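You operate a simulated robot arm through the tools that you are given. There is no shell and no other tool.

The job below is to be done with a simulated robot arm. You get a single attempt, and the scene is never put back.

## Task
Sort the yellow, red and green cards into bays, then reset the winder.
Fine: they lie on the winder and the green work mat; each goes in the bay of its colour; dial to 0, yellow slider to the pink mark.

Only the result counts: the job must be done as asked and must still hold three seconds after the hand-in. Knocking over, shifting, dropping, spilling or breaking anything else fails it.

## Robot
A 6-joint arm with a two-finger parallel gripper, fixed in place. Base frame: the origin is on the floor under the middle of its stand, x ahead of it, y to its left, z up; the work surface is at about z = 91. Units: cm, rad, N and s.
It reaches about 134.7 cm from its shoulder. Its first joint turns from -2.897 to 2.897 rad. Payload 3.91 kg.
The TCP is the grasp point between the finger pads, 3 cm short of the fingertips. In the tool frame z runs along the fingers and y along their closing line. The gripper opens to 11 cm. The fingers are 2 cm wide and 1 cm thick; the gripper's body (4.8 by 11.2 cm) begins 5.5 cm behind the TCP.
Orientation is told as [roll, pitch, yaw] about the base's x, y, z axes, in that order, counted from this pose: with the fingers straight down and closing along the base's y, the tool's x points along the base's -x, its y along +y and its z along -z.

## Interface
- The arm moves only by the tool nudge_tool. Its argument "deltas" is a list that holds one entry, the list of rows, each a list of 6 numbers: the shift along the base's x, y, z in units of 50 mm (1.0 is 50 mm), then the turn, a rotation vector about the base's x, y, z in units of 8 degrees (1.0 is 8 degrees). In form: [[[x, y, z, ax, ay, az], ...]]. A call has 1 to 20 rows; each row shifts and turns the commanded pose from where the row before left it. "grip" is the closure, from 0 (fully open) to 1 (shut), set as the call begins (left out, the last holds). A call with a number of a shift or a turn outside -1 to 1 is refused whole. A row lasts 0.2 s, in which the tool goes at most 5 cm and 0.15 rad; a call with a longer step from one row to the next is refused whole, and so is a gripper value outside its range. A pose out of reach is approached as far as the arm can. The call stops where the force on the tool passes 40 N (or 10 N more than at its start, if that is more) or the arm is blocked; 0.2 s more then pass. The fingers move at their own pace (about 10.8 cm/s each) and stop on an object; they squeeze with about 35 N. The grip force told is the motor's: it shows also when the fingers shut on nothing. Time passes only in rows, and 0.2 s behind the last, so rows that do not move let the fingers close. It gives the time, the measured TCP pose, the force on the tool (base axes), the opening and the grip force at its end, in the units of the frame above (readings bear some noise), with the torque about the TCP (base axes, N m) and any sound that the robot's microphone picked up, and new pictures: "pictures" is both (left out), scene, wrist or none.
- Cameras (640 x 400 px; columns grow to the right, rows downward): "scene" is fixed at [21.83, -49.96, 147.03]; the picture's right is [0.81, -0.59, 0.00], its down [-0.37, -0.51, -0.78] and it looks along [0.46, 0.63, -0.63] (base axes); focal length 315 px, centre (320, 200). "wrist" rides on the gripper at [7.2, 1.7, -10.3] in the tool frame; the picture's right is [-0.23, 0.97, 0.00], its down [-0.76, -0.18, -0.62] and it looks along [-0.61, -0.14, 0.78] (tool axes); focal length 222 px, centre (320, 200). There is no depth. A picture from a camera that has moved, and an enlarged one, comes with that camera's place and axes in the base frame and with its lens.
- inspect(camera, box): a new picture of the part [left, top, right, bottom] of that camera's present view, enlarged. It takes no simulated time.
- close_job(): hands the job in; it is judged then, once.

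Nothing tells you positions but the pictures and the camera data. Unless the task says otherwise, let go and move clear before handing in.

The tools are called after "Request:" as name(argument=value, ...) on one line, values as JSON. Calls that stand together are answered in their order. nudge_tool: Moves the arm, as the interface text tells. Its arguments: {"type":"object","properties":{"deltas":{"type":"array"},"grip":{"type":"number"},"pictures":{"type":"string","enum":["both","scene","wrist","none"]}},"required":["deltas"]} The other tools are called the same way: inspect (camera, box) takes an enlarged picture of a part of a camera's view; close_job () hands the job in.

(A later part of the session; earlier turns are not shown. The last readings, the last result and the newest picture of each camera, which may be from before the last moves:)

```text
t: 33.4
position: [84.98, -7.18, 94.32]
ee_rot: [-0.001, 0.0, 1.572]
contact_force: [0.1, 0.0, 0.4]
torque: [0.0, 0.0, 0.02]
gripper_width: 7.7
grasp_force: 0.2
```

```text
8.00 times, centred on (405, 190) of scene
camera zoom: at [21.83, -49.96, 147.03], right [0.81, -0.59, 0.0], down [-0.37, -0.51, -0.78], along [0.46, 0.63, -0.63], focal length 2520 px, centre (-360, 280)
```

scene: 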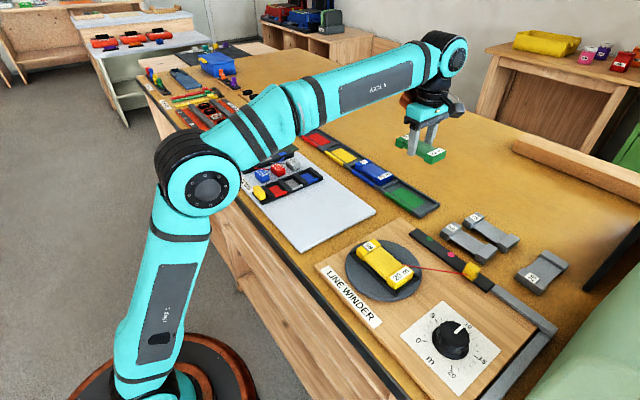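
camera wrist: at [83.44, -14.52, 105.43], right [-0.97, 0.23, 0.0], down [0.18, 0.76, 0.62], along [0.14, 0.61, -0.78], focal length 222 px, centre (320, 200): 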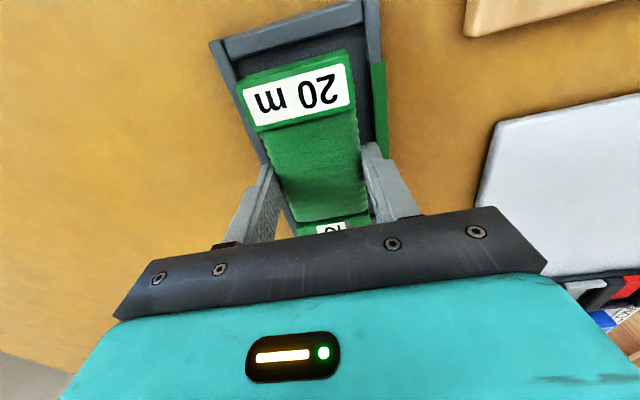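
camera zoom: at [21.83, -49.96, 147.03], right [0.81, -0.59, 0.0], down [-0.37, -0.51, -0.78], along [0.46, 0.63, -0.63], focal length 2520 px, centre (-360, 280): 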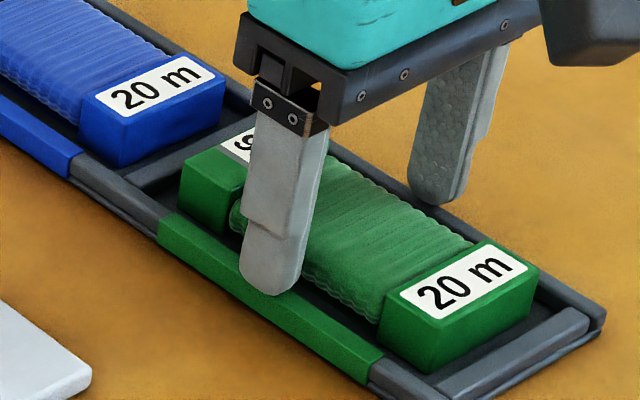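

The green card is down in the green bay. I'll lift away and go over to the red card, which I estimate at (53, 53).

Request:
nudge_tool(deltas=[[[0, 0, 0.4, 0, 0, 0], [0, 0, 0.8, 0, 0, 0], [0, 0, 0.9, 0, 0, 0], [0, 0, 0.7, 0, 0, 0], [-0.42, 0.8, 0, 0, 0, 0], [-0.42, 0.8, 0, 0, 0, 0], [-0.42, 0.8, 0, 0, 0, 0], [-0.42, 0.8, 0, 0, 0, 0], [-0.42, 0.8, 0, 0, 0, 0], [-0.42, 0.8, 0, 0, 0, 0], [-0.42, 0.8, 0, 0, 0, 0], [-0.42, 0.8, 0, 0, 0, 0], [-0.42, 0.8, 0, 0, 0, 0], [-0.42, 0.8, 0, 0, 0, 0], [-0.42, 0.8, 0, 0, 0, 0], [-0.42, 0.8, 0, 0, 0, 0], [-0.42, 0.8, 0, 0, 0, 0], [-0.42, 0.8, 0, 0, 0, 0], [-0.42, 0.8, 0, 0, 0, 0], [0, 0, 0, 0, 0, 0]]], pictures="both")

Request:
inspect(camera="wrist", box=[200, 20, 440, 170])

Request:
inspect(camera="scene", box=[345, 145, 457, 215])

```text
t: 37.6
position: [53.41, 52.83, 108.56]
ee_rot: [-0.001, -0.002, 1.568]
contact_force: [0.4, -0.6, 0.4]
torque: [0.02, 0.01, 0.02]
gripper_width: 7.69
grasp_force: 0.2
camera wrist: at [51.66, 45.62, 118.9], right [-0.97, 0.23, 0.0], down [0.18, 0.76, 0.62], along [0.14, 0.61, -0.78], focal length 222 px, centre (320, 200)
```

scene: 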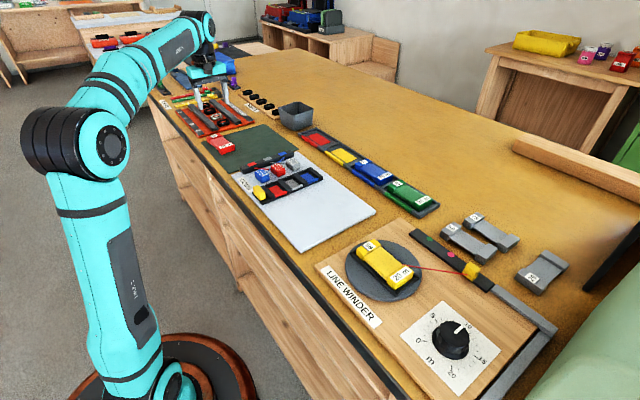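
wrist: 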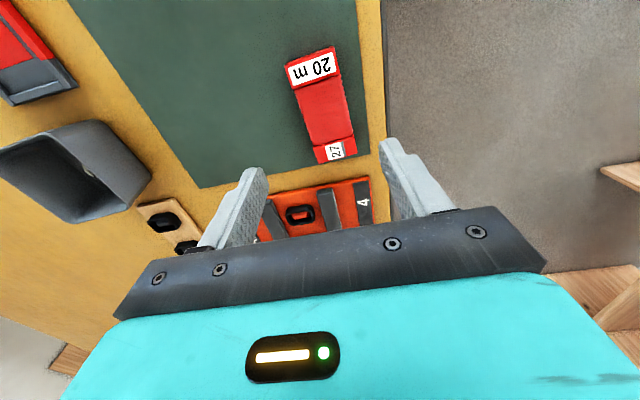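

```text
2.67 times, centred on (320, 95) of wrist
camera zoom: at [51.66, 45.62, 118.9], right [-0.97, 0.23, 0.0], down [0.18, 0.76, 0.62], along [0.14, 0.61, -0.78], focal length 592 px, centre (320, 480)
```

zoom: 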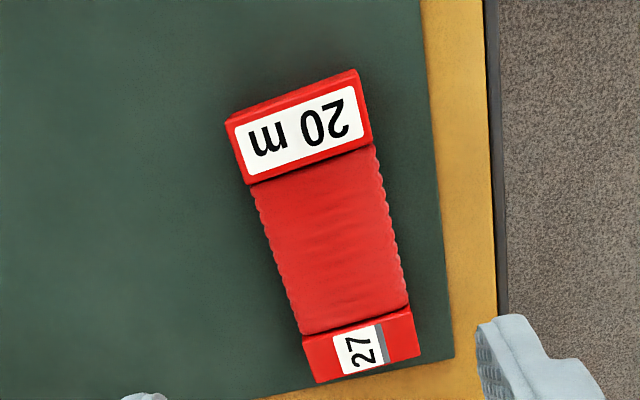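

```text
5.71 times, centred on (401, 180) of scene
camera zoom: at [21.83, -49.96, 147.03], right [0.81, -0.59, 0.0], down [-0.37, -0.51, -0.78], along [0.46, 0.63, -0.63], focal length 1800 px, centre (-143, 314)
```

zoom: 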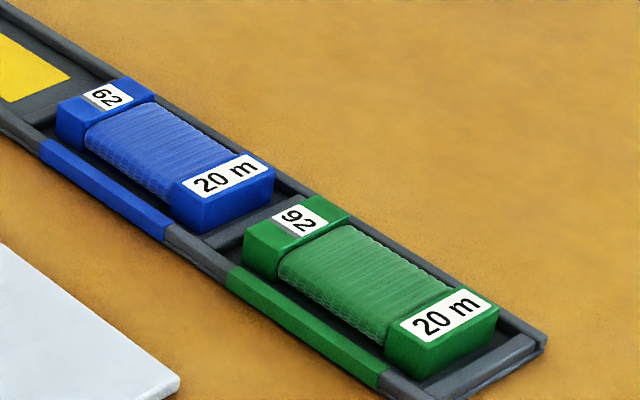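

Green is well placed. The red card is centred near (52.95, 54.0), turned about +3°. I'll align, descend to about 1 mm above the mat and grip it.

Request:
nudge_tool(deltas=[[[-0.09, 0.24, -0.3, 0, 0, 0.4], [0, 0, -0.6, 0, 0, 0], [0, 0, -0.6, 0, 0, 0], [0, 0, -0.6, 0, 0, 0], [0, 0, -0.5, 0, 0, 0], [0, 0, -0.25, 0, 0, 0], [0, 0, -0.1, 0, 0, 0], [0, 0, 0, 0, 0, 0]]], grip=0.28, pictures="wrist")

Request:
inspect(camera="scene", box=[180, 100, 276, 160])

```text
t: 39.4
position: [53.07, 53.95, 93.59]
ee_rot: [0.0, 0.001, 1.627]
contact_force: [0.4, -0.5, 0.3]
torque: [0.0, 0.0, -0.03]
gripper_width: 7.93
grasp_force: 0.1
camera wrist: at [51.78, 46.63, 103.93], right [-0.98, 0.17, 0.0], down [0.14, 0.77, 0.62], along [0.11, 0.61, -0.78], focal length 222 px, centre (320, 200)
```

wrist: 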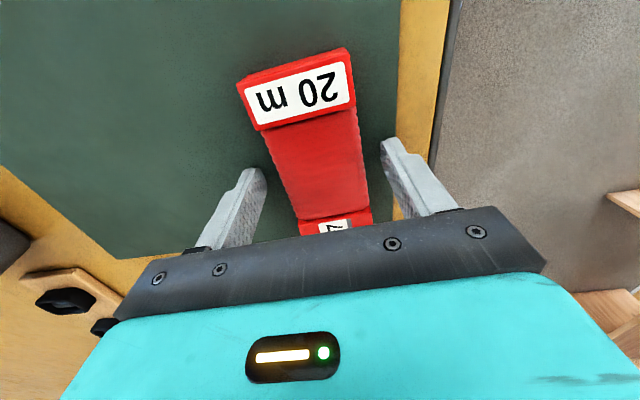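

```text
6.67 times, centred on (228, 130) of scene
camera zoom: at [21.83, -49.96, 147.03], right [0.81, -0.59, 0.0], down [-0.37, -0.51, -0.78], along [0.46, 0.63, -0.63], focal length 2100 px, centre (933, 667)
```

zoom: 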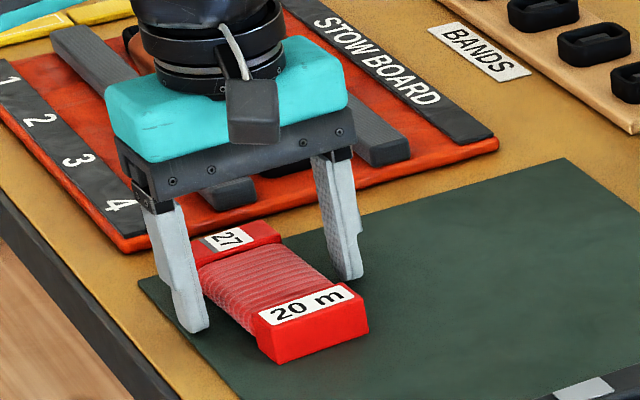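

The fingers straddle the red card nicely. I'll lower 2 mm more, close, and test-lift.

Request:
nudge_tool(deltas=[[[0, 0, -0.04, 0, 0, 0], [0, 0, 0, 0, 0, 0]]], pictures="none")

Request:
nudge_tool(deltas=[[[0, 0, 0, 0, 0, 0], [0, 0, 0, 0, 0, 0], [0, 0, 0, 0, 0, 0], [0, 0, 0, 0, 0, 0]]], grip=1, pictures="none")

Request:
nudge_tool(deltas=[[[0, 0, 0.05, 0, 0, 0], [0, 0, 0.1, 0, 0, 0], [0, 0, 0.1, 0, 0, 0], [0, 0, 0.1, 0, 0, 0], [0, 0, 0, 0, 0, 0]]], pictures="wrist")

Request:
inspect(camera="scene", box=[180, 100, 276, 160])

```text
t: 40.0
position: [53.14, 54.07, 93.46]
ee_rot: [0.002, 0.0, 1.626]
contact_force: [0.2, -0.5, 0.2]
torque: [-0.01, -0.03, 0.0]
gripper_width: 7.9
grasp_force: 0.0
```

```text
t: 41.0
position: [53.01, 54.04, 93.43]
ee_rot: [0.001, 0.0, 1.627]
contact_force: [-0.6, 0.2, 0.1]
torque: [0.04, 0.06, -0.01]
gripper_width: 5.31
grasp_force: 35.0
```

```text
t: 42.2
position: [53.07, 54.14, 95.26]
ee_rot: [0.0, 0.0, 1.626]
contact_force: [-0.7, -0.1, -1.1]
torque: [-0.01, 0.01, -0.02]
gripper_width: 5.28
grasp_force: 35.1
camera wrist: at [51.75, 46.67, 105.64], right [-0.98, 0.17, 0.0], down [0.14, 0.77, 0.62], along [0.11, 0.61, -0.78], focal length 222 px, centre (320, 200)
```

wrist: 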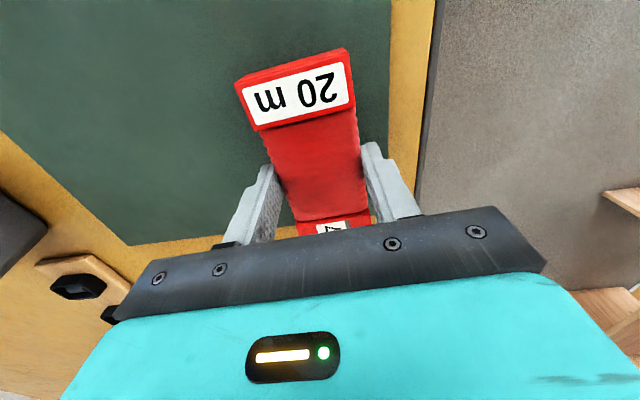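

```text
6.67 times, centred on (228, 130) of scene
camera zoom: at [21.83, -49.96, 147.03], right [0.81, -0.59, 0.0], down [-0.37, -0.51, -0.78], along [0.46, 0.63, -0.63], focal length 2100 px, centre (933, 667)
```

zoom: 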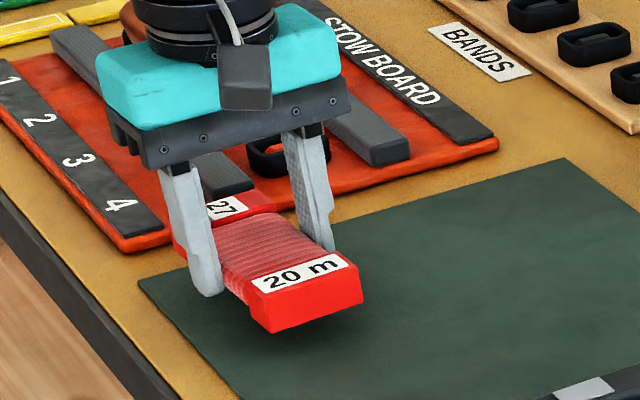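

The red card is held firmly. I'll raise it and carry it to the red bay, which I take to be centred near (85, 36.3).

Request:
nudge_tool(deltas=[[[0, 0, 0.15, 0, 0, 0], [0, 0, 0.3, 0, 0, 0], [0, 0, 0.45, 0, 0, 0], [0, 0, 0.5, 0, 0, 0], [0, 0, 0.5, 0, 0, 0], [0, 0, 0.4, 0, 0, -0.2], [0, 0, 0.25, 0, 0, -0.2], [0.3, -0.17, 0, 0, 0, 0], [0.5, -0.28, 0, 0, 0, 0], [0.6, -0.33, 0, 0, 0, 0], [0.6, -0.33, 0, 0, 0, 0], [0.6, -0.33, 0, 0, 0, 0], [0.6, -0.33, 0, 0, 0, 0], [0.6, -0.33, 0, 0, 0, 0], [0.6, -0.33, 0, 0, 0, 0], [0.6, -0.33, 0, 0, 0, 0], [0.6, -0.33, 0, 0, 0, 0], [0.5, -0.3, 0, 0, 0, 0], [0.28, -0.17, 0, 0, 0, 0], [0, 0, 0, 0, 0, 0]]], pictures="both")

Request:
inspect(camera="wrist", box=[160, 0, 480, 200])

```text
t: 46.4
position: [84.94, 36.12, 107.83]
ee_rot: [0.0, 0.0, 1.572]
contact_force: [-0.3, -0.3, -0.8]
torque: [0.02, -0.01, -0.01]
gripper_width: 5.31
grasp_force: 34.9
camera wrist: at [83.23, 28.84, 118.29], right [-0.97, 0.23, 0.0], down [0.18, 0.76, 0.62], along [0.14, 0.61, -0.78], focal length 222 px, centre (320, 200)
```

scene: 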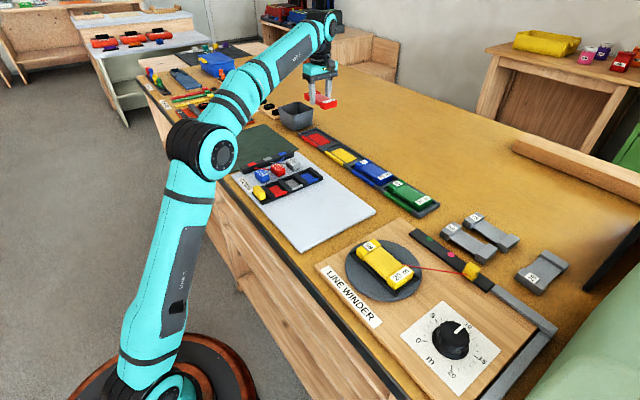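
wrist: 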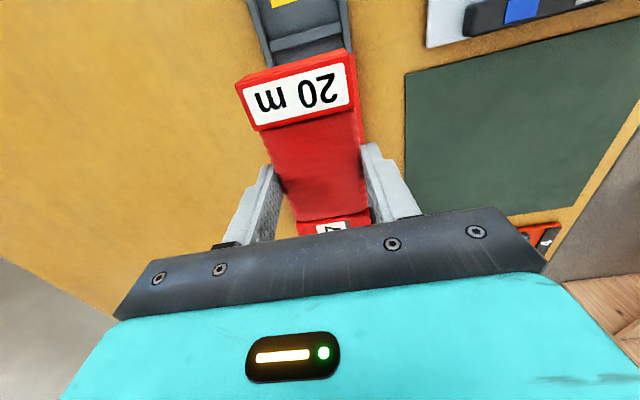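

```text
2.00 times, centred on (320, 100) of wrist
camera zoom: at [83.23, 28.84, 118.29], right [-0.97, 0.23, 0.0], down [0.18, 0.76, 0.62], along [0.14, 0.61, -0.78], focal length 444 px, centre (320, 400)
```

zoom: 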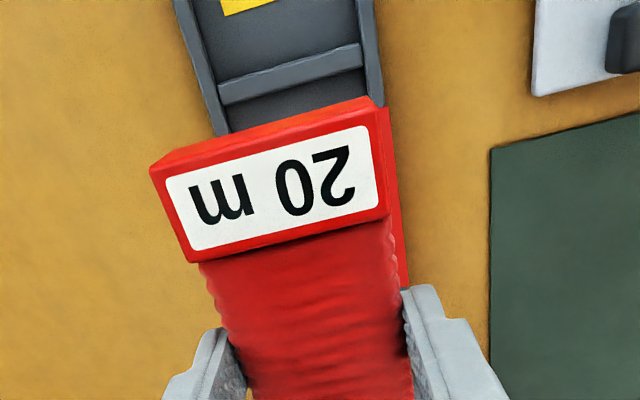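

The tray divider shows the red bay running from about y=30.1 to 43.7, so I'll shift +0.6 in y, then lower to just above rim height.

Request:
nudge_tool(deltas=[[[0, 0.12, -0.3, 0, 0, 0], [0, 0, -0.4, 0, 0, 0], [0, 0, -0.4, 0, 0, 0], [0, 0, -0.4, 0, 0, 0], [0, 0, -0.4, 0, 0, 0], [0, 0, -0.4, 0, 0, 0], [0, 0, -0.2, 0, 0, 0], [0, 0, -0.06, 0, 0, 0], [0, 0, 0, 0, 0, 0]]], pictures="wrist")

Request:
inspect(camera="scene", box=[285, 110, 365, 160])

```text
t: 48.4
position: [84.97, 36.74, 95.11]
ee_rot: [0.0, 0.0, 1.57]
contact_force: [0.3, 0.6, -1.1]
torque: [-0.02, 0.0, 0.01]
gripper_width: 5.29
grasp_force: 34.3
camera wrist: at [83.21, 29.45, 105.47], right [-0.97, 0.23, 0.0], down [0.18, 0.76, 0.62], along [0.14, 0.61, -0.78], focal length 222 px, centre (320, 200)
```

wrist: 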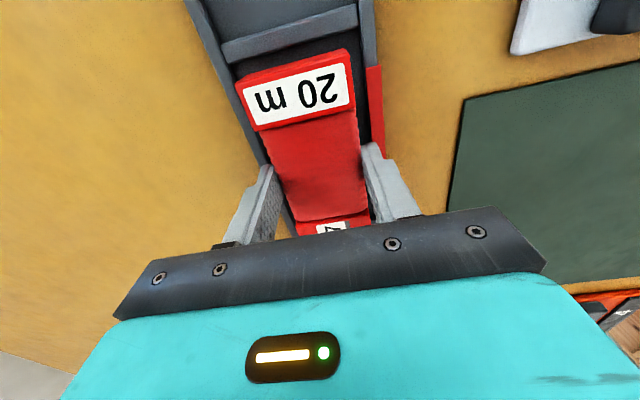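

```text
8.00 times, centred on (325, 135) of scene
camera zoom: at [21.83, -49.96, 147.03], right [0.81, -0.59, 0.0], down [-0.37, -0.51, -0.78], along [0.46, 0.63, -0.63], focal length 2520 px, centre (280, 720)
```

zoom: 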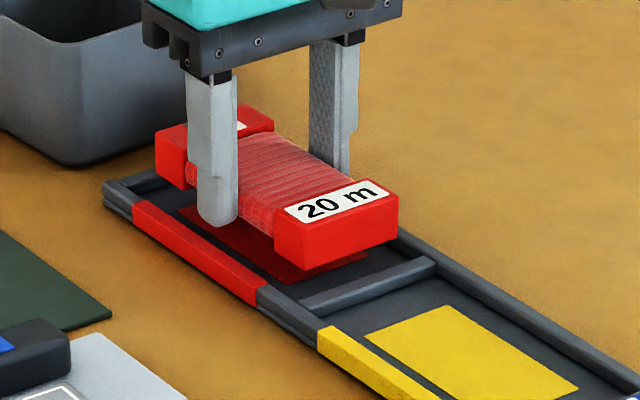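

The red card is right over its bay. I'll lower to just above the rims and release.

Request:
nudge_tool(deltas=[[[0, 0, -0.08, 0, 0, 0], [0, 0, -0.07, 0, 0, 0], [0, 0, 0, 0, 0, 0]]], pictures="none")

Request:
inspect(camera="scene", box=[285, 110, 365, 160])

```text
t: 49.2
position: [84.9, 36.87, 94.25]
ee_rot: [0.0, 0.0, 1.571]
contact_force: [0.1, -0.2, -0.4]
torque: [-0.02, -0.01, -0.01]
gripper_width: 5.32
grasp_force: 35.3
```

```text
8.00 times, centred on (325, 135) of scene
camera zoom: at [21.83, -49.96, 147.03], right [0.81, -0.59, 0.0], down [-0.37, -0.51, -0.78], along [0.46, 0.63, -0.63], focal length 2520 px, centre (280, 720)
```

zoom: 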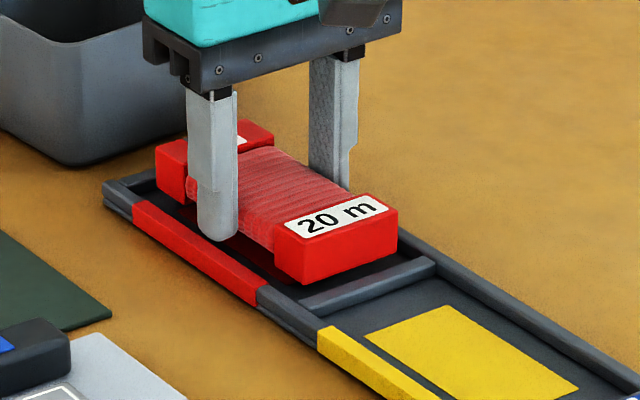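

No contact and well inside the bay. Releasing now, then rising clear.

Request:
nudge_tool(deltas=[[[0, 0, 0.01, 0, 0, 0], [0, 0, 0, 0, 0, 0], [0, 0, 0, 0, 0, 0]]], grip=0.3, pictures="none")

Request:
nudge_tool(deltas=[[[0, 0, 0.3, 0, 0, 0], [0, 0, 0.6, 0, 0, 0], [0, 0, 0.8, 0, 0, 0], [0, 0, 0.8, 0, 0, 0], [0, 0, 0, 0, 0, 0]]], pictures="wrist")

Request:
inspect(camera="scene", box=[285, 110, 365, 160])

```text
t: 50.0
position: [84.92, 36.79, 94.36]
ee_rot: [0.001, 0.001, 1.57]
contact_force: [-0.4, -0.1, 0.5]
torque: [0.02, -0.01, 0.03]
gripper_width: 7.7
grasp_force: 0.0
```

```text
t: 51.2
position: [84.9, 36.63, 107.06]
ee_rot: [0.0, -0.001, 1.571]
contact_force: [1.0, -0.6, 0.3]
torque: [0.0, 0.01, 0.02]
gripper_width: 7.68
grasp_force: 0.1
camera wrist: at [83.16, 29.26, 117.32], right [-0.97, 0.23, 0.0], down [0.18, 0.76, 0.62], along [0.14, 0.61, -0.78], focal length 222 px, centre (320, 200)
```

wrist: 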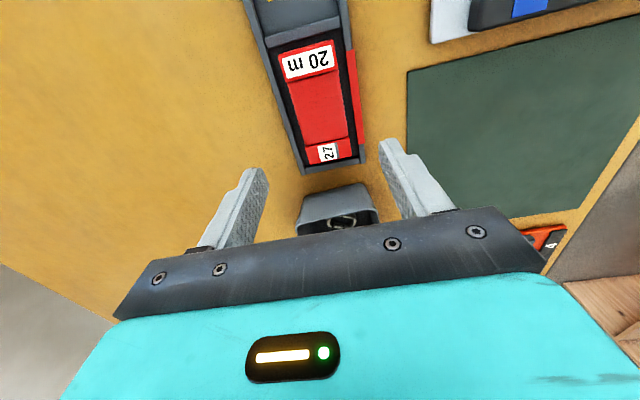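

```text
8.00 times, centred on (325, 135) of scene
camera zoom: at [21.83, -49.96, 147.03], right [0.81, -0.59, 0.0], down [-0.37, -0.51, -0.78], along [0.46, 0.63, -0.63], focal length 2520 px, centre (280, 720)
```

zoom: 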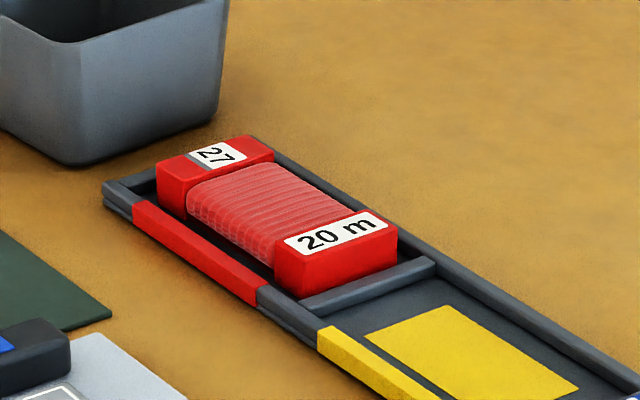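

Red is in place. Now I'll move over to the winder, where the yellow card lies along y near (59, −22).

Request:
nudge_tool(deltas=[[[-0.367, -0.837, 0.05, 0, 0, 0], [-0.367, -0.837, 0.05, 0, 0, 0], [-0.367, -0.837, 0.05, 0, 0, 0], [-0.367, -0.837, 0.05, 0, 0, 0], [-0.367, -0.837, 0.05, 0, 0, 0], [-0.367, -0.837, 0.05, 0, 0, 0], [-0.367, -0.837, 0.05, 0, 0, 0], [-0.367, -0.837, 0.05, 0, 0, 0], [-0.367, -0.837, 0.05, 0, 0, 0], [-0.367, -0.837, 0.05, 0, 0, 0], [-0.367, -0.837, 0.05, 0, 0, 0], [-0.367, -0.837, 0.05, 0, 0, 0], [-0.367, -0.837, 0.05, 0, 0, 0], [-0.367, -0.837, 0.05, 0, 0, 0], [0, 0, 0, 0, 0, 0]]], pictures="both")

Request:
inspect(camera="wrist", box=[160, 0, 480, 200])

Request:
inspect(camera="scene", box=[330, 225, 450, 300])

```text
t: 54.4
position: [59.17, -21.84, 110.61]
ee_rot: [0.001, 0.001, 1.572]
contact_force: [0.2, -0.2, -0.8]
torque: [-0.01, -0.01, -0.03]
gripper_width: 7.69
grasp_force: 0.1
camera wrist: at [57.37, -29.19, 120.83], right [-0.97, 0.23, 0.0], down [0.18, 0.76, 0.62], along [0.14, 0.61, -0.78], focal length 222 px, centre (320, 200)
```

scene: 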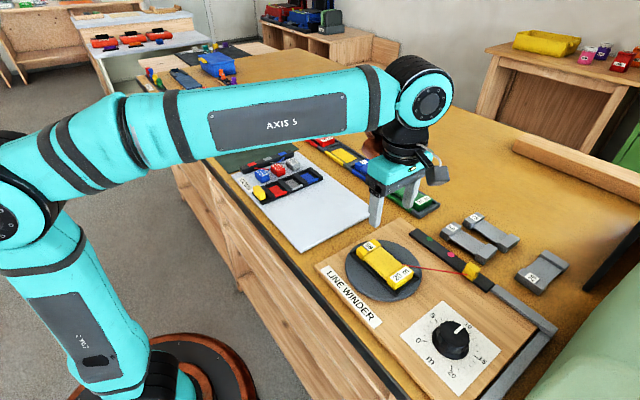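
wrist: 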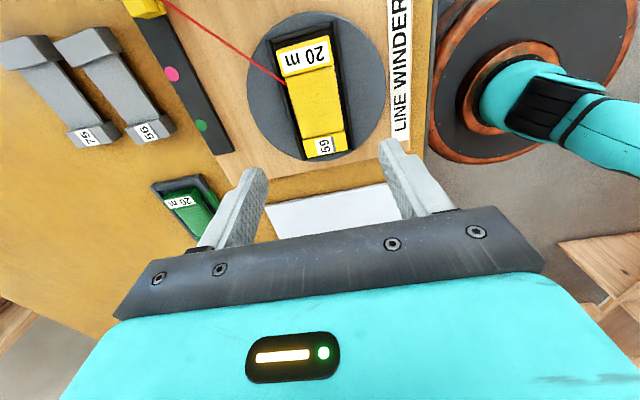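

```text
2.00 times, centred on (320, 100) of wrist
camera zoom: at [57.37, -29.19, 120.83], right [-0.97, 0.23, 0.0], down [0.18, 0.76, 0.62], along [0.14, 0.61, -0.78], focal length 444 px, centre (320, 400)
```

zoom: 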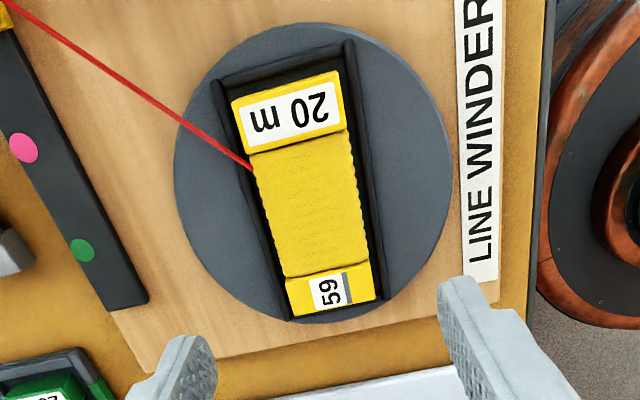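

```text
5.33 times, centred on (390, 262) of scene
camera zoom: at [21.83, -49.96, 147.03], right [0.81, -0.59, 0.0], down [-0.37, -0.51, -0.78], along [0.46, 0.63, -0.63], focal length 1680 px, centre (-53, -133)
```

zoom: 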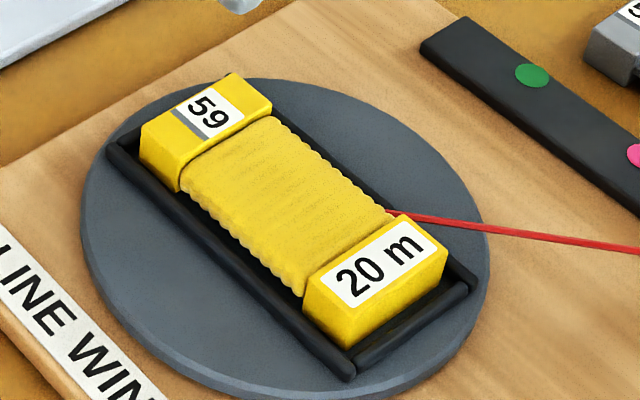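

The yellow card sits in a black-railed cradle on the disc, centred about (59.3, −22.3) and aligned with y, with a red line running off to the slider. I'll go lower for a closer look at the gaps and rail height.

Request:
nudge_tool(deltas=[[[0.02, -0.09, -0.4, 0, 0, 0], [0, 0, -0.6, 0, 0, 0], [0, 0, -0.5, 0, 0, 0], [0, 0, -0.4, 0, 0, 0], [0, 0, 0, 0, 0, 0]]], pictures="wrist")

Request:
inspect(camera="wrist", box=[200, 0, 440, 150])

Request:
inspect(camera="scene", box=[340, 220, 440, 290])

```text
t: 55.6
position: [59.27, -22.23, 100.89]
ee_rot: [-0.001, 0.002, 1.571]
contact_force: [-0.2, 0.1, 0.7]
torque: [0.01, 0.02, 0.02]
gripper_width: 7.71
grasp_force: 0.1
camera wrist: at [57.55, -29.65, 111.32], right [-0.97, 0.23, 0.0], down [0.18, 0.76, 0.62], along [0.14, 0.61, -0.78], focal length 222 px, centre (320, 200)
```

wrist: 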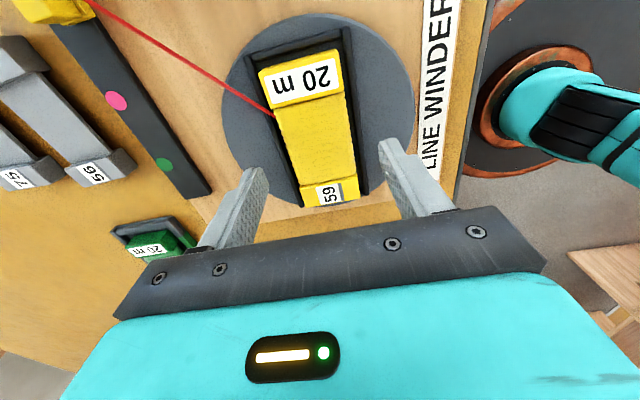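

```text
2.67 times, centred on (320, 75) of wrist
camera zoom: at [57.55, -29.65, 111.32], right [-0.97, 0.23, 0.0], down [0.18, 0.76, 0.62], along [0.14, 0.61, -0.78], focal length 592 px, centre (320, 533)
```

zoom: 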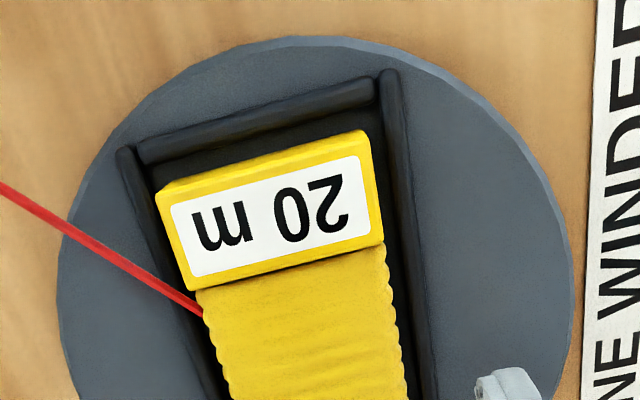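

```text
5.71 times, centred on (390, 255) of scene
camera zoom: at [21.83, -49.96, 147.03], right [0.81, -0.59, 0.0], down [-0.37, -0.51, -0.78], along [0.46, 0.63, -0.63], focal length 1800 px, centre (-80, -114)
```

zoom: 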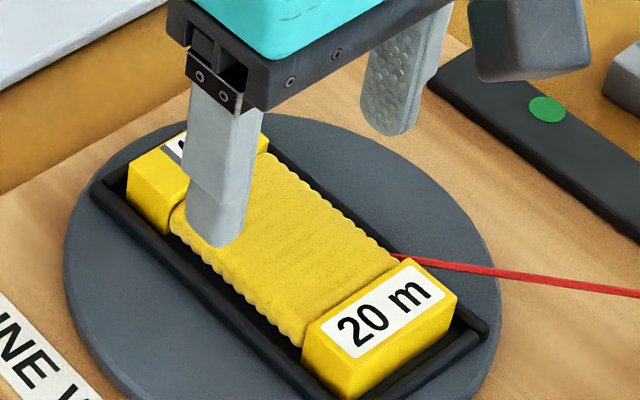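

Rails sit at x≈56.0 and 62.8, leaving only about 0.4 cm beside the card, so the tips must grip just above the rails. I'll narrow the fingers to about 6.3 cm, centre on x≈59.4 and come down to near the card's top.

Request:
nudge_tool(deltas=[[[0.025, 0, 0, 0, 0, 0], [0, 0, -0.3, 0, 0, 0], [0, 0, -0.3, 0, 0, 0], [0, 0, 0, 0, 0, 0]]], grip=0.425, pictures="wrist")

Request:
inspect(camera="wrist", box=[200, 100, 440, 250])

Request:
inspect(camera="scene", box=[340, 220, 440, 290])

```text
t: 56.6
position: [59.34, -22.22, 97.93]
ee_rot: [0.0, 0.0, 1.57]
contact_force: [0.2, 0.7, -0.4]
torque: [0.0, 0.0, 0.01]
gripper_width: 6.33
grasp_force: 0.0
camera wrist: at [57.62, -29.61, 108.29], right [-0.97, 0.23, 0.0], down [0.18, 0.76, 0.62], along [0.14, 0.61, -0.78], focal length 222 px, centre (320, 200)
```

wrist: 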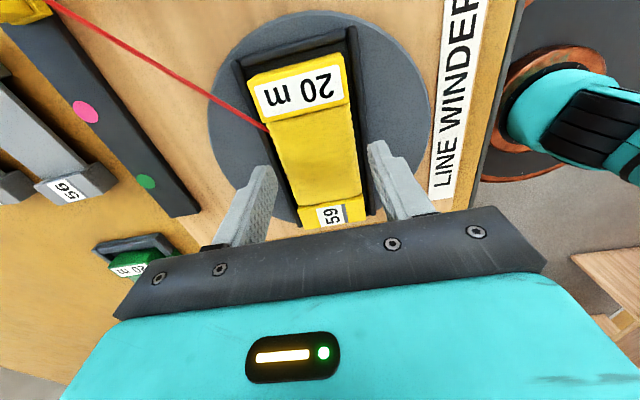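

```text
2.67 times, centred on (320, 175) of wrist
camera zoom: at [57.62, -29.61, 108.29], right [-0.97, 0.23, 0.0], down [0.18, 0.76, 0.62], along [0.14, 0.61, -0.78], focal length 592 px, centre (320, 267)
```

zoom: 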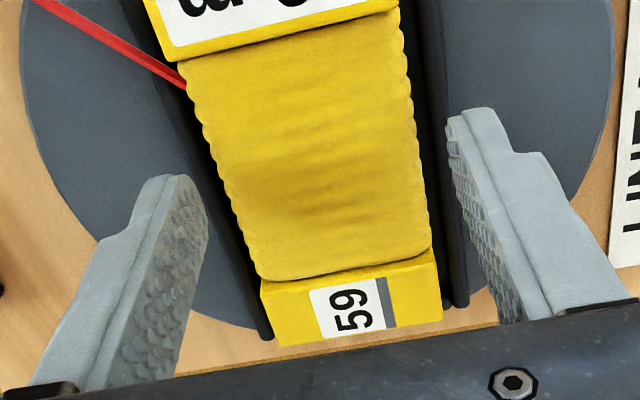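

```text
5.71 times, centred on (390, 255) of scene
camera zoom: at [21.83, -49.96, 147.03], right [0.81, -0.59, 0.0], down [-0.37, -0.51, -0.78], along [0.46, 0.63, -0.63], focal length 1800 px, centre (-80, -114)
```

zoom: 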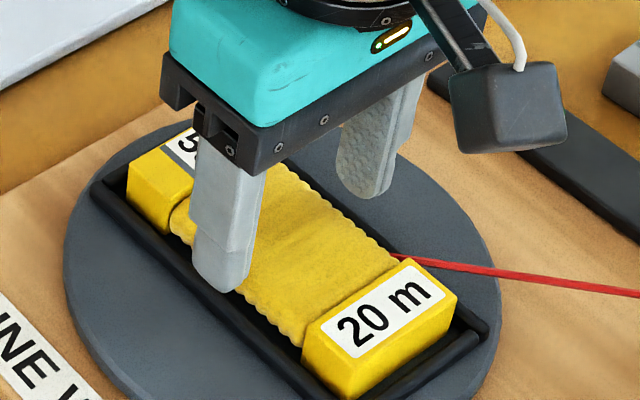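

The fingers are centred about the card with tips at about z=94.9. I'll step down slowly watching for contact with the rails.

Request:
nudge_tool(deltas=[[[0, 0, -0.06, 0, 0, 0], [0, 0, -0.06, 0, 0, 0], [0, 0, -0.06, 0, 0, 0], [0, 0, 0, 0, 0, 0]]], pictures="none")

Request:
inspect(camera="scene", box=[340, 220, 440, 290])

```text
t: 57.6
position: [59.42, -22.29, 97.14]
ee_rot: [0.001, 0.0, 1.571]
contact_force: [0.1, -1.0, 0.4]
torque: [0.0, 0.0, -0.02]
gripper_width: 6.34
grasp_force: 0.2
```

```text
5.71 times, centred on (390, 255) of scene
camera zoom: at [21.83, -49.96, 147.03], right [0.81, -0.59, 0.0], down [-0.37, -0.51, -0.78], along [0.46, 0.63, -0.63], focal length 1800 px, centre (-80, -114)
```

zoom: 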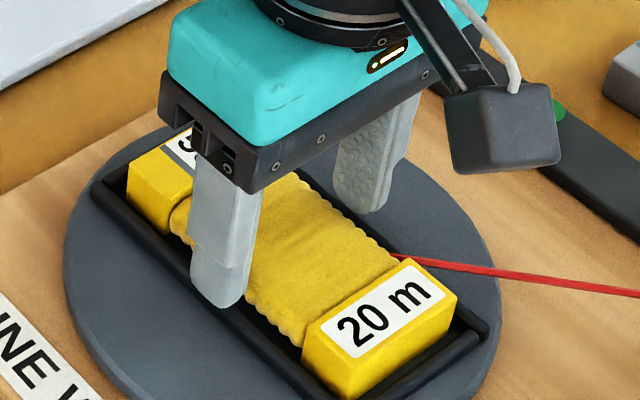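

No contact yet. Continuing down in smaller steps.

Request:
nudge_tool(deltas=[[[0, 0, -0.04, 0, 0, 0], [0, 0, -0.03, 0, 0, 0], [0, 0, 0, 0, 0, 0]]], pictures="none")

Request:
nudge_tool(deltas=[[[0, 0, -0.03, 0, 0, 0], [0, 0, 0, 0, 0, 0]]], pictures="none")

Request:
inspect(camera="scene", box=[340, 220, 440, 290])

```text
t: 58.4
position: [59.34, -22.32, 96.66]
ee_rot: [0.001, 0.001, 1.572]
contact_force: [0.8, 0.7, -0.8]
torque: [0.01, 0.0, -0.02]
gripper_width: 6.34
grasp_force: 0.0
```

```text
t: 59.0
position: [59.43, -22.33, 96.52]
ee_rot: [-0.001, 0.0, 1.57]
contact_force: [0.2, 0.7, 0.5]
torque: [0.03, -0.01, 0.01]
gripper_width: 6.31
grasp_force: 0.1
```

```text
5.71 times, centred on (390, 255) of scene
camera zoom: at [21.83, -49.96, 147.03], right [0.81, -0.59, 0.0], down [-0.37, -0.51, -0.78], along [0.46, 0.63, -0.63], focal length 1800 px, centre (-80, -114)
```

zoom: 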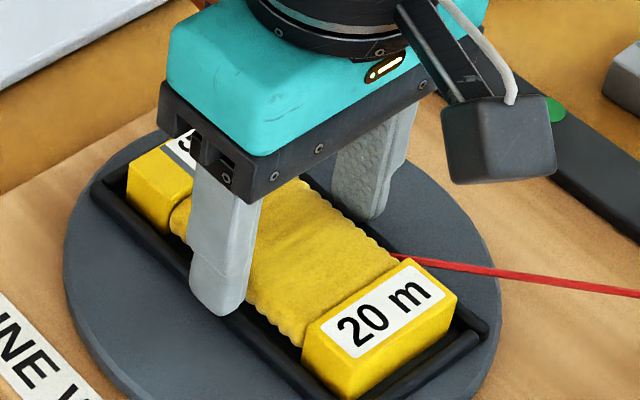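

Still free at tip z≈93.5. I'll keep stepping down.

Request:
nudge_tool(deltas=[[[0, 0, -0.03, 0, 0, 0], [0, 0, 0, 0, 0, 0]]], pictures="none")

Request:
nudge_tool(deltas=[[[0, 0, -0.03, 0, 0, 0], [0, 0, 0, 0, 0, 0]]], pictures="none")

Request:
inspect(camera="scene", box=[340, 220, 440, 290])

```text
t: 59.6
position: [59.28, -22.26, 96.37]
ee_rot: [0.0, 0.001, 1.572]
contact_force: [-0.6, -0.2, 4.1]
torque: [0.03, 0.14, 0.0]
gripper_width: 6.31
grasp_force: 0.0
```

```text
t: 60.2
position: [59.35, -22.28, 96.48]
ee_rot: [-0.004, 0.0, 1.57]
contact_force: [1.3, -0.1, 38.8]
torque: [0.09, 1.24, -0.01]
gripper_width: 6.19
grasp_force: 0.0
```

```text
5.71 times, centred on (390, 255) of scene
camera zoom: at [21.83, -49.96, 147.03], right [0.81, -0.59, 0.0], down [-0.37, -0.51, -0.78], along [0.46, 0.63, -0.63], focal length 1800 px, centre (-80, -114)
```

zoom: 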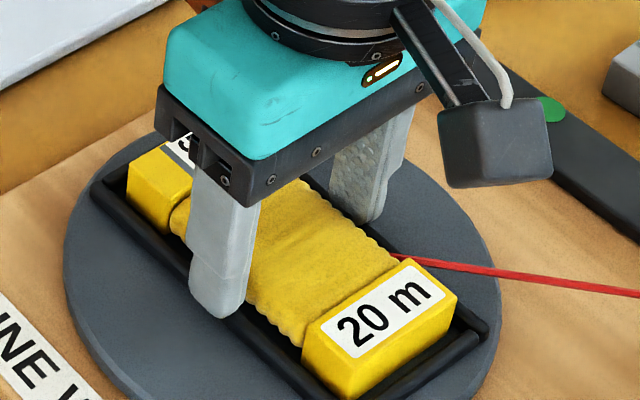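

I touched the left rail at tip z≈93.4. I'll back off slightly so the tips just clear the rails, close on the card and do a slow test lift.

Request:
nudge_tool(deltas=[[[0, 0, 0.045, 0, 0, 0], [0, 0, 0, 0, 0, 0]]], pictures="none")

Request:
nudge_tool(deltas=[[[0, 0, 0, 0, 0, 0], [0, 0, 0, 0, 0, 0], [0, 0, 0, 0, 0, 0], [0, 0, 0, 0, 0, 0]]], grip=1, pictures="none")

Request:
nudge_tool(deltas=[[[0, 0, 0.02, 0, 0, 0], [0, 0, 0.03, 0, 0, 0], [0, 0, 0.05, 0, 0, 0], [0, 0, 0.05, 0, 0, 0], [0, 0, 0, 0, 0, 0]]], pictures="wrist")

Request:
inspect(camera="scene", box=[340, 220, 440, 290])

```text
t: 60.8
position: [59.39, -22.26, 96.42]
ee_rot: [0.001, 0.0, 1.569]
contact_force: [-1.9, -1.0, 14.1]
torque: [-0.11, -0.43, -0.02]
gripper_width: 6.25
grasp_force: 0.1
```

```text
t: 61.8
position: [59.53, -22.25, 96.35]
ee_rot: [0.0, 0.0, 1.57]
contact_force: [1.4, -0.3, 2.7]
torque: [-0.01, -0.17, -0.01]
gripper_width: 5.29
grasp_force: 35.1
```

```text
t: 63.0
position: [59.4, -22.29, 97.25]
ee_rot: [-0.001, 0.001, 1.572]
contact_force: [-1.2, -0.5, -1.3]
torque: [0.02, -0.03, 0.02]
gripper_width: 5.3
grasp_force: 35.2
camera wrist: at [57.67, -29.63, 107.57], right [-0.97, 0.23, 0.0], down [0.18, 0.76, 0.62], along [0.14, 0.61, -0.78], focal length 222 px, centre (320, 200)
```

wrist: 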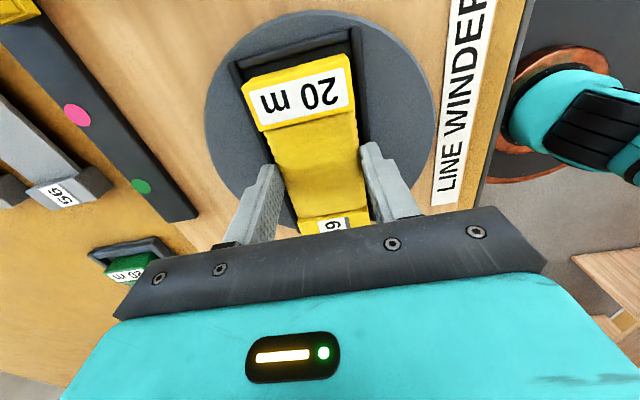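

```text
5.71 times, centred on (390, 255) of scene
camera zoom: at [21.83, -49.96, 147.03], right [0.81, -0.59, 0.0], down [-0.37, -0.51, -0.78], along [0.46, 0.63, -0.63], focal length 1800 px, centre (-80, -114)
```

zoom: 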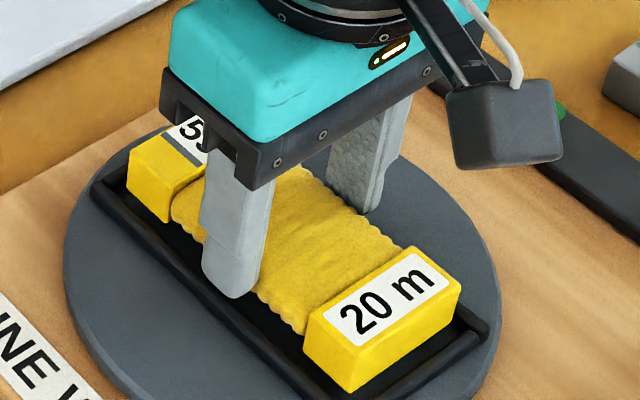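

The yellow card came up held level (and the red line has let go). I'll keep lifting slowly, then carry it gently toward the yellow bay near (85, 22.2).

Request:
nudge_tool(deltas=[[[0, 0, 0.05, 0, 0, 0], [0, 0, 0.1, 0, 0, 0], [0, 0, 0.15, 0, 0, 0], [0, 0, 0.2, 0, 0, 0], [0, 0, 0.2, 0, 0, 0], [0, 0, 0.2, 0, 0, 0], [0, 0, 0.25, 0, 0, 0], [0, 0, 0.25, 0, 0, 0], [0, 0, 0.25, 0, 0, 0], [0, 0, 0.25, 0, 0, 0], [0, 0, 0.15, 0, 0, 0], [0, 0, 0.1, 0, 0, 0], [0, 0, 0, 0, 0, 0]]], pictures="scene")

Request:
inspect(camera="wrist", box=[160, 0, 480, 200])

```text
t: 65.8
position: [59.44, -22.34, 107.97]
ee_rot: [0.001, 0.001, 1.57]
contact_force: [0.6, 0.8, -0.2]
torque: [-0.04, -0.02, 0.01]
gripper_width: 5.3
grasp_force: 34.9
```

scene: 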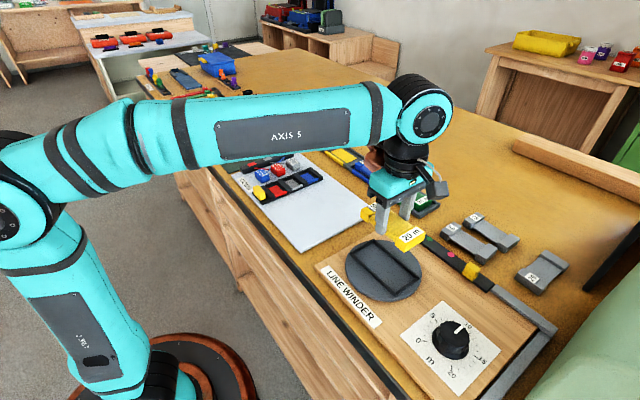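

```text
2.00 times, centred on (320, 100) of wrist
camera zoom: at [57.69, -29.64, 118.33], right [-0.97, 0.23, 0.0], down [0.18, 0.76, 0.62], along [0.14, 0.61, -0.78], focal length 444 px, centre (320, 400)
```

zoom: 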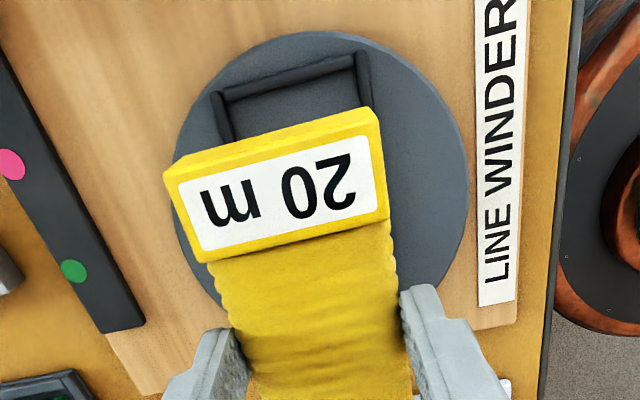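

The yellow card is securely held at 108 cm. Carrying it to the yellow bay now.

Request:
nudge_tool(deltas=[[[0.08, 0.14, 0, 0, 0, 0], [0.15, 0.27, 0, 0, 0, 0], [0.23, 0.4, 0, 0, 0, 0], [0.29, 0.5, 0, 0, 0, 0], [0.3, 0.52, 0, 0, 0, 0], [0.3, 0.52, 0, 0, 0, 0], [0.3, 0.52, 0, 0, 0, 0], [0.3, 0.52, 0, 0, 0, 0], [0.3, 0.52, 0, 0, 0, 0], [0.3, 0.52, 0, 0, 0, 0], [0.3, 0.52, 0, 0, 0, 0], [0.3, 0.52, 0, 0, 0, 0], [0.3, 0.52, 0, 0, 0, 0], [0.3, 0.52, 0, 0, 0, 0], [0.3, 0.52, 0, 0, 0, 0], [0.3, 0.52, 0, 0, 0, 0], [0.29, 0.5, 0, 0, 0, 0], [0.25, 0.44, 0, 0, 0, 0], [0.21, 0.41, 0, 0, 0, 0], [0, 0, 0, 0, 0, 0]]], pictures="wrist")

Request:
inspect(camera="wrist", box=[160, 0, 480, 200])

```text
t: 70.0
position: [84.91, 22.31, 107.93]
ee_rot: [-0.001, 0.0, 1.57]
contact_force: [0.1, -0.3, -0.3]
torque: [0.01, 0.0, -0.04]
gripper_width: 5.29
grasp_force: 35.0
camera wrist: at [83.13, 15.05, 118.31], right [-0.97, 0.23, 0.0], down [0.18, 0.76, 0.62], along [0.14, 0.61, -0.78], focal length 222 px, centre (320, 200)
```

wrist: 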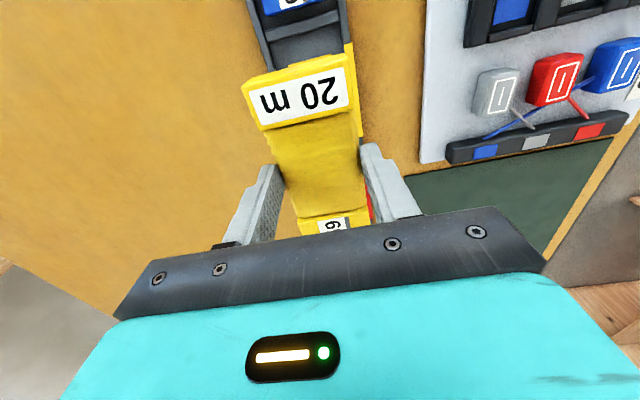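

```text
2.00 times, centred on (320, 100) of wrist
camera zoom: at [83.13, 15.05, 118.31], right [-0.97, 0.23, 0.0], down [0.18, 0.76, 0.62], along [0.14, 0.61, -0.78], focal length 444 px, centre (320, 400)
```

zoom: 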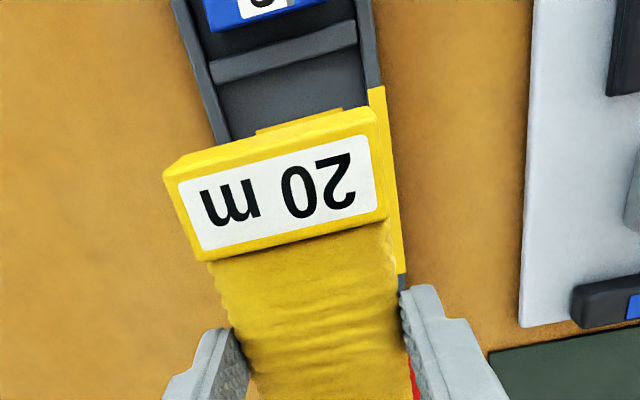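

The yellow bay is directly below (near inner edge y≈15.4). I'll lower gently to just above the tray.

Request:
nudge_tool(deltas=[[[0.01, 0, -0.1, 0, 0, 0], [0, 0, -0.25, 0, 0, 0], [0, 0, -0.3, 0, 0, 0], [0, 0, -0.3, 0, 0, 0], [0, 0, -0.3, 0, 0, 0], [0, 0, -0.3, 0, 0, 0], [0, 0, -0.3, 0, 0, 0], [0, 0, -0.3, 0, 0, 0], [0, 0, -0.25, 0, 0, 0], [0, 0, -0.1, 0, 0, 0], [0, 0, 0, 0, 0, 0]]], pictures="wrist")

Request:
inspect(camera="scene", box=[305, 125, 385, 175])

```text
t: 72.4
position: [84.9, 22.25, 95.54]
ee_rot: [-0.001, 0.002, 1.572]
contact_force: [-0.6, -0.4, -0.6]
torque: [0.02, 0.0, -0.01]
gripper_width: 5.29
grasp_force: 35.2
camera wrist: at [83.13, 14.88, 105.85], right [-0.97, 0.23, 0.0], down [0.18, 0.76, 0.62], along [0.14, 0.61, -0.78], focal length 222 px, centre (320, 200)
```

wrist: 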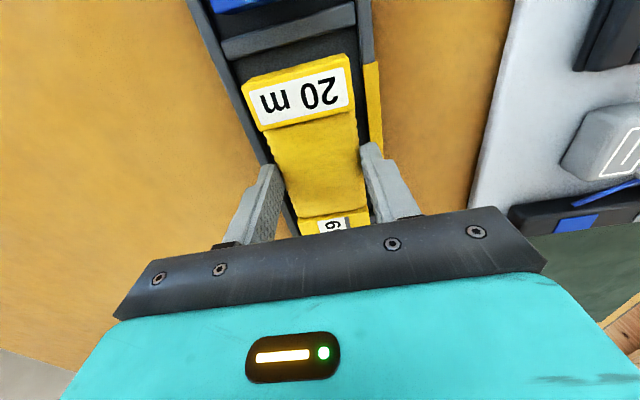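

```text
8.00 times, centred on (345, 150) of scene
camera zoom: at [21.83, -49.96, 147.03], right [0.81, -0.59, 0.0], down [-0.37, -0.51, -0.78], along [0.46, 0.63, -0.63], focal length 2520 px, centre (120, 600)
```

zoom: 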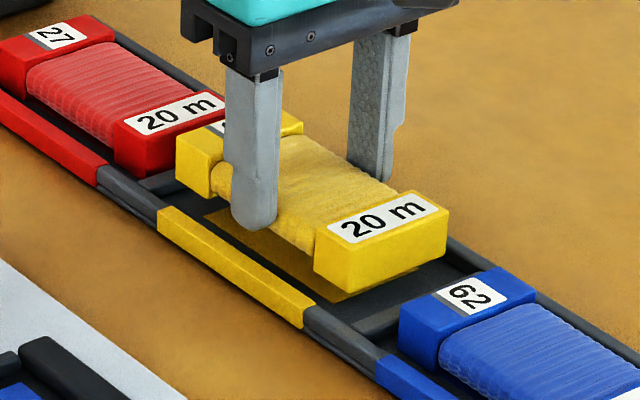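

The card hangs just above the floor of the yellow bay. Lowering in small steps until contact.

Request:
nudge_tool(deltas=[[[0.01, 0, -0.06, 0, 0, 0], [0, 0, -0.06, 0, 0, 0], [0, 0, -0.05, 0, 0, 0], [0, 0, 0, 0, 0, 0]]], pictures="none")

Request:
nudge_tool(deltas=[[[0, 0, -0.03, 0, 0, 0], [0, 0, 0, 0, 0, 0]]], pictures="none")

Request:
inspect(camera="scene", box=[305, 125, 385, 175])

```text
t: 73.4
position: [84.88, 22.25, 94.64]
ee_rot: [0.001, 0.001, 1.571]
contact_force: [-0.2, -0.1, -1.0]
torque: [-0.01, 0.01, 0.0]
gripper_width: 5.32
grasp_force: 34.9
```

```text
t: 74.0
position: [85.07, 22.15, 94.36]
ee_rot: [0.0, -0.001, 1.572]
contact_force: [-1.0, 0.3, -1.2]
torque: [0.0, 0.0, 0.02]
gripper_width: 5.31
grasp_force: 34.5
```

```text
8.00 times, centred on (345, 150) of scene
camera zoom: at [21.83, -49.96, 147.03], right [0.81, -0.59, 0.0], down [-0.37, -0.51, -0.78], along [0.46, 0.63, -0.63], focal length 2520 px, centre (120, 600)
```

zoom: 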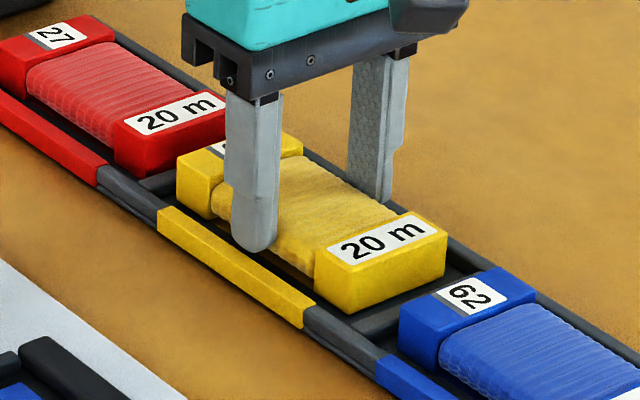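

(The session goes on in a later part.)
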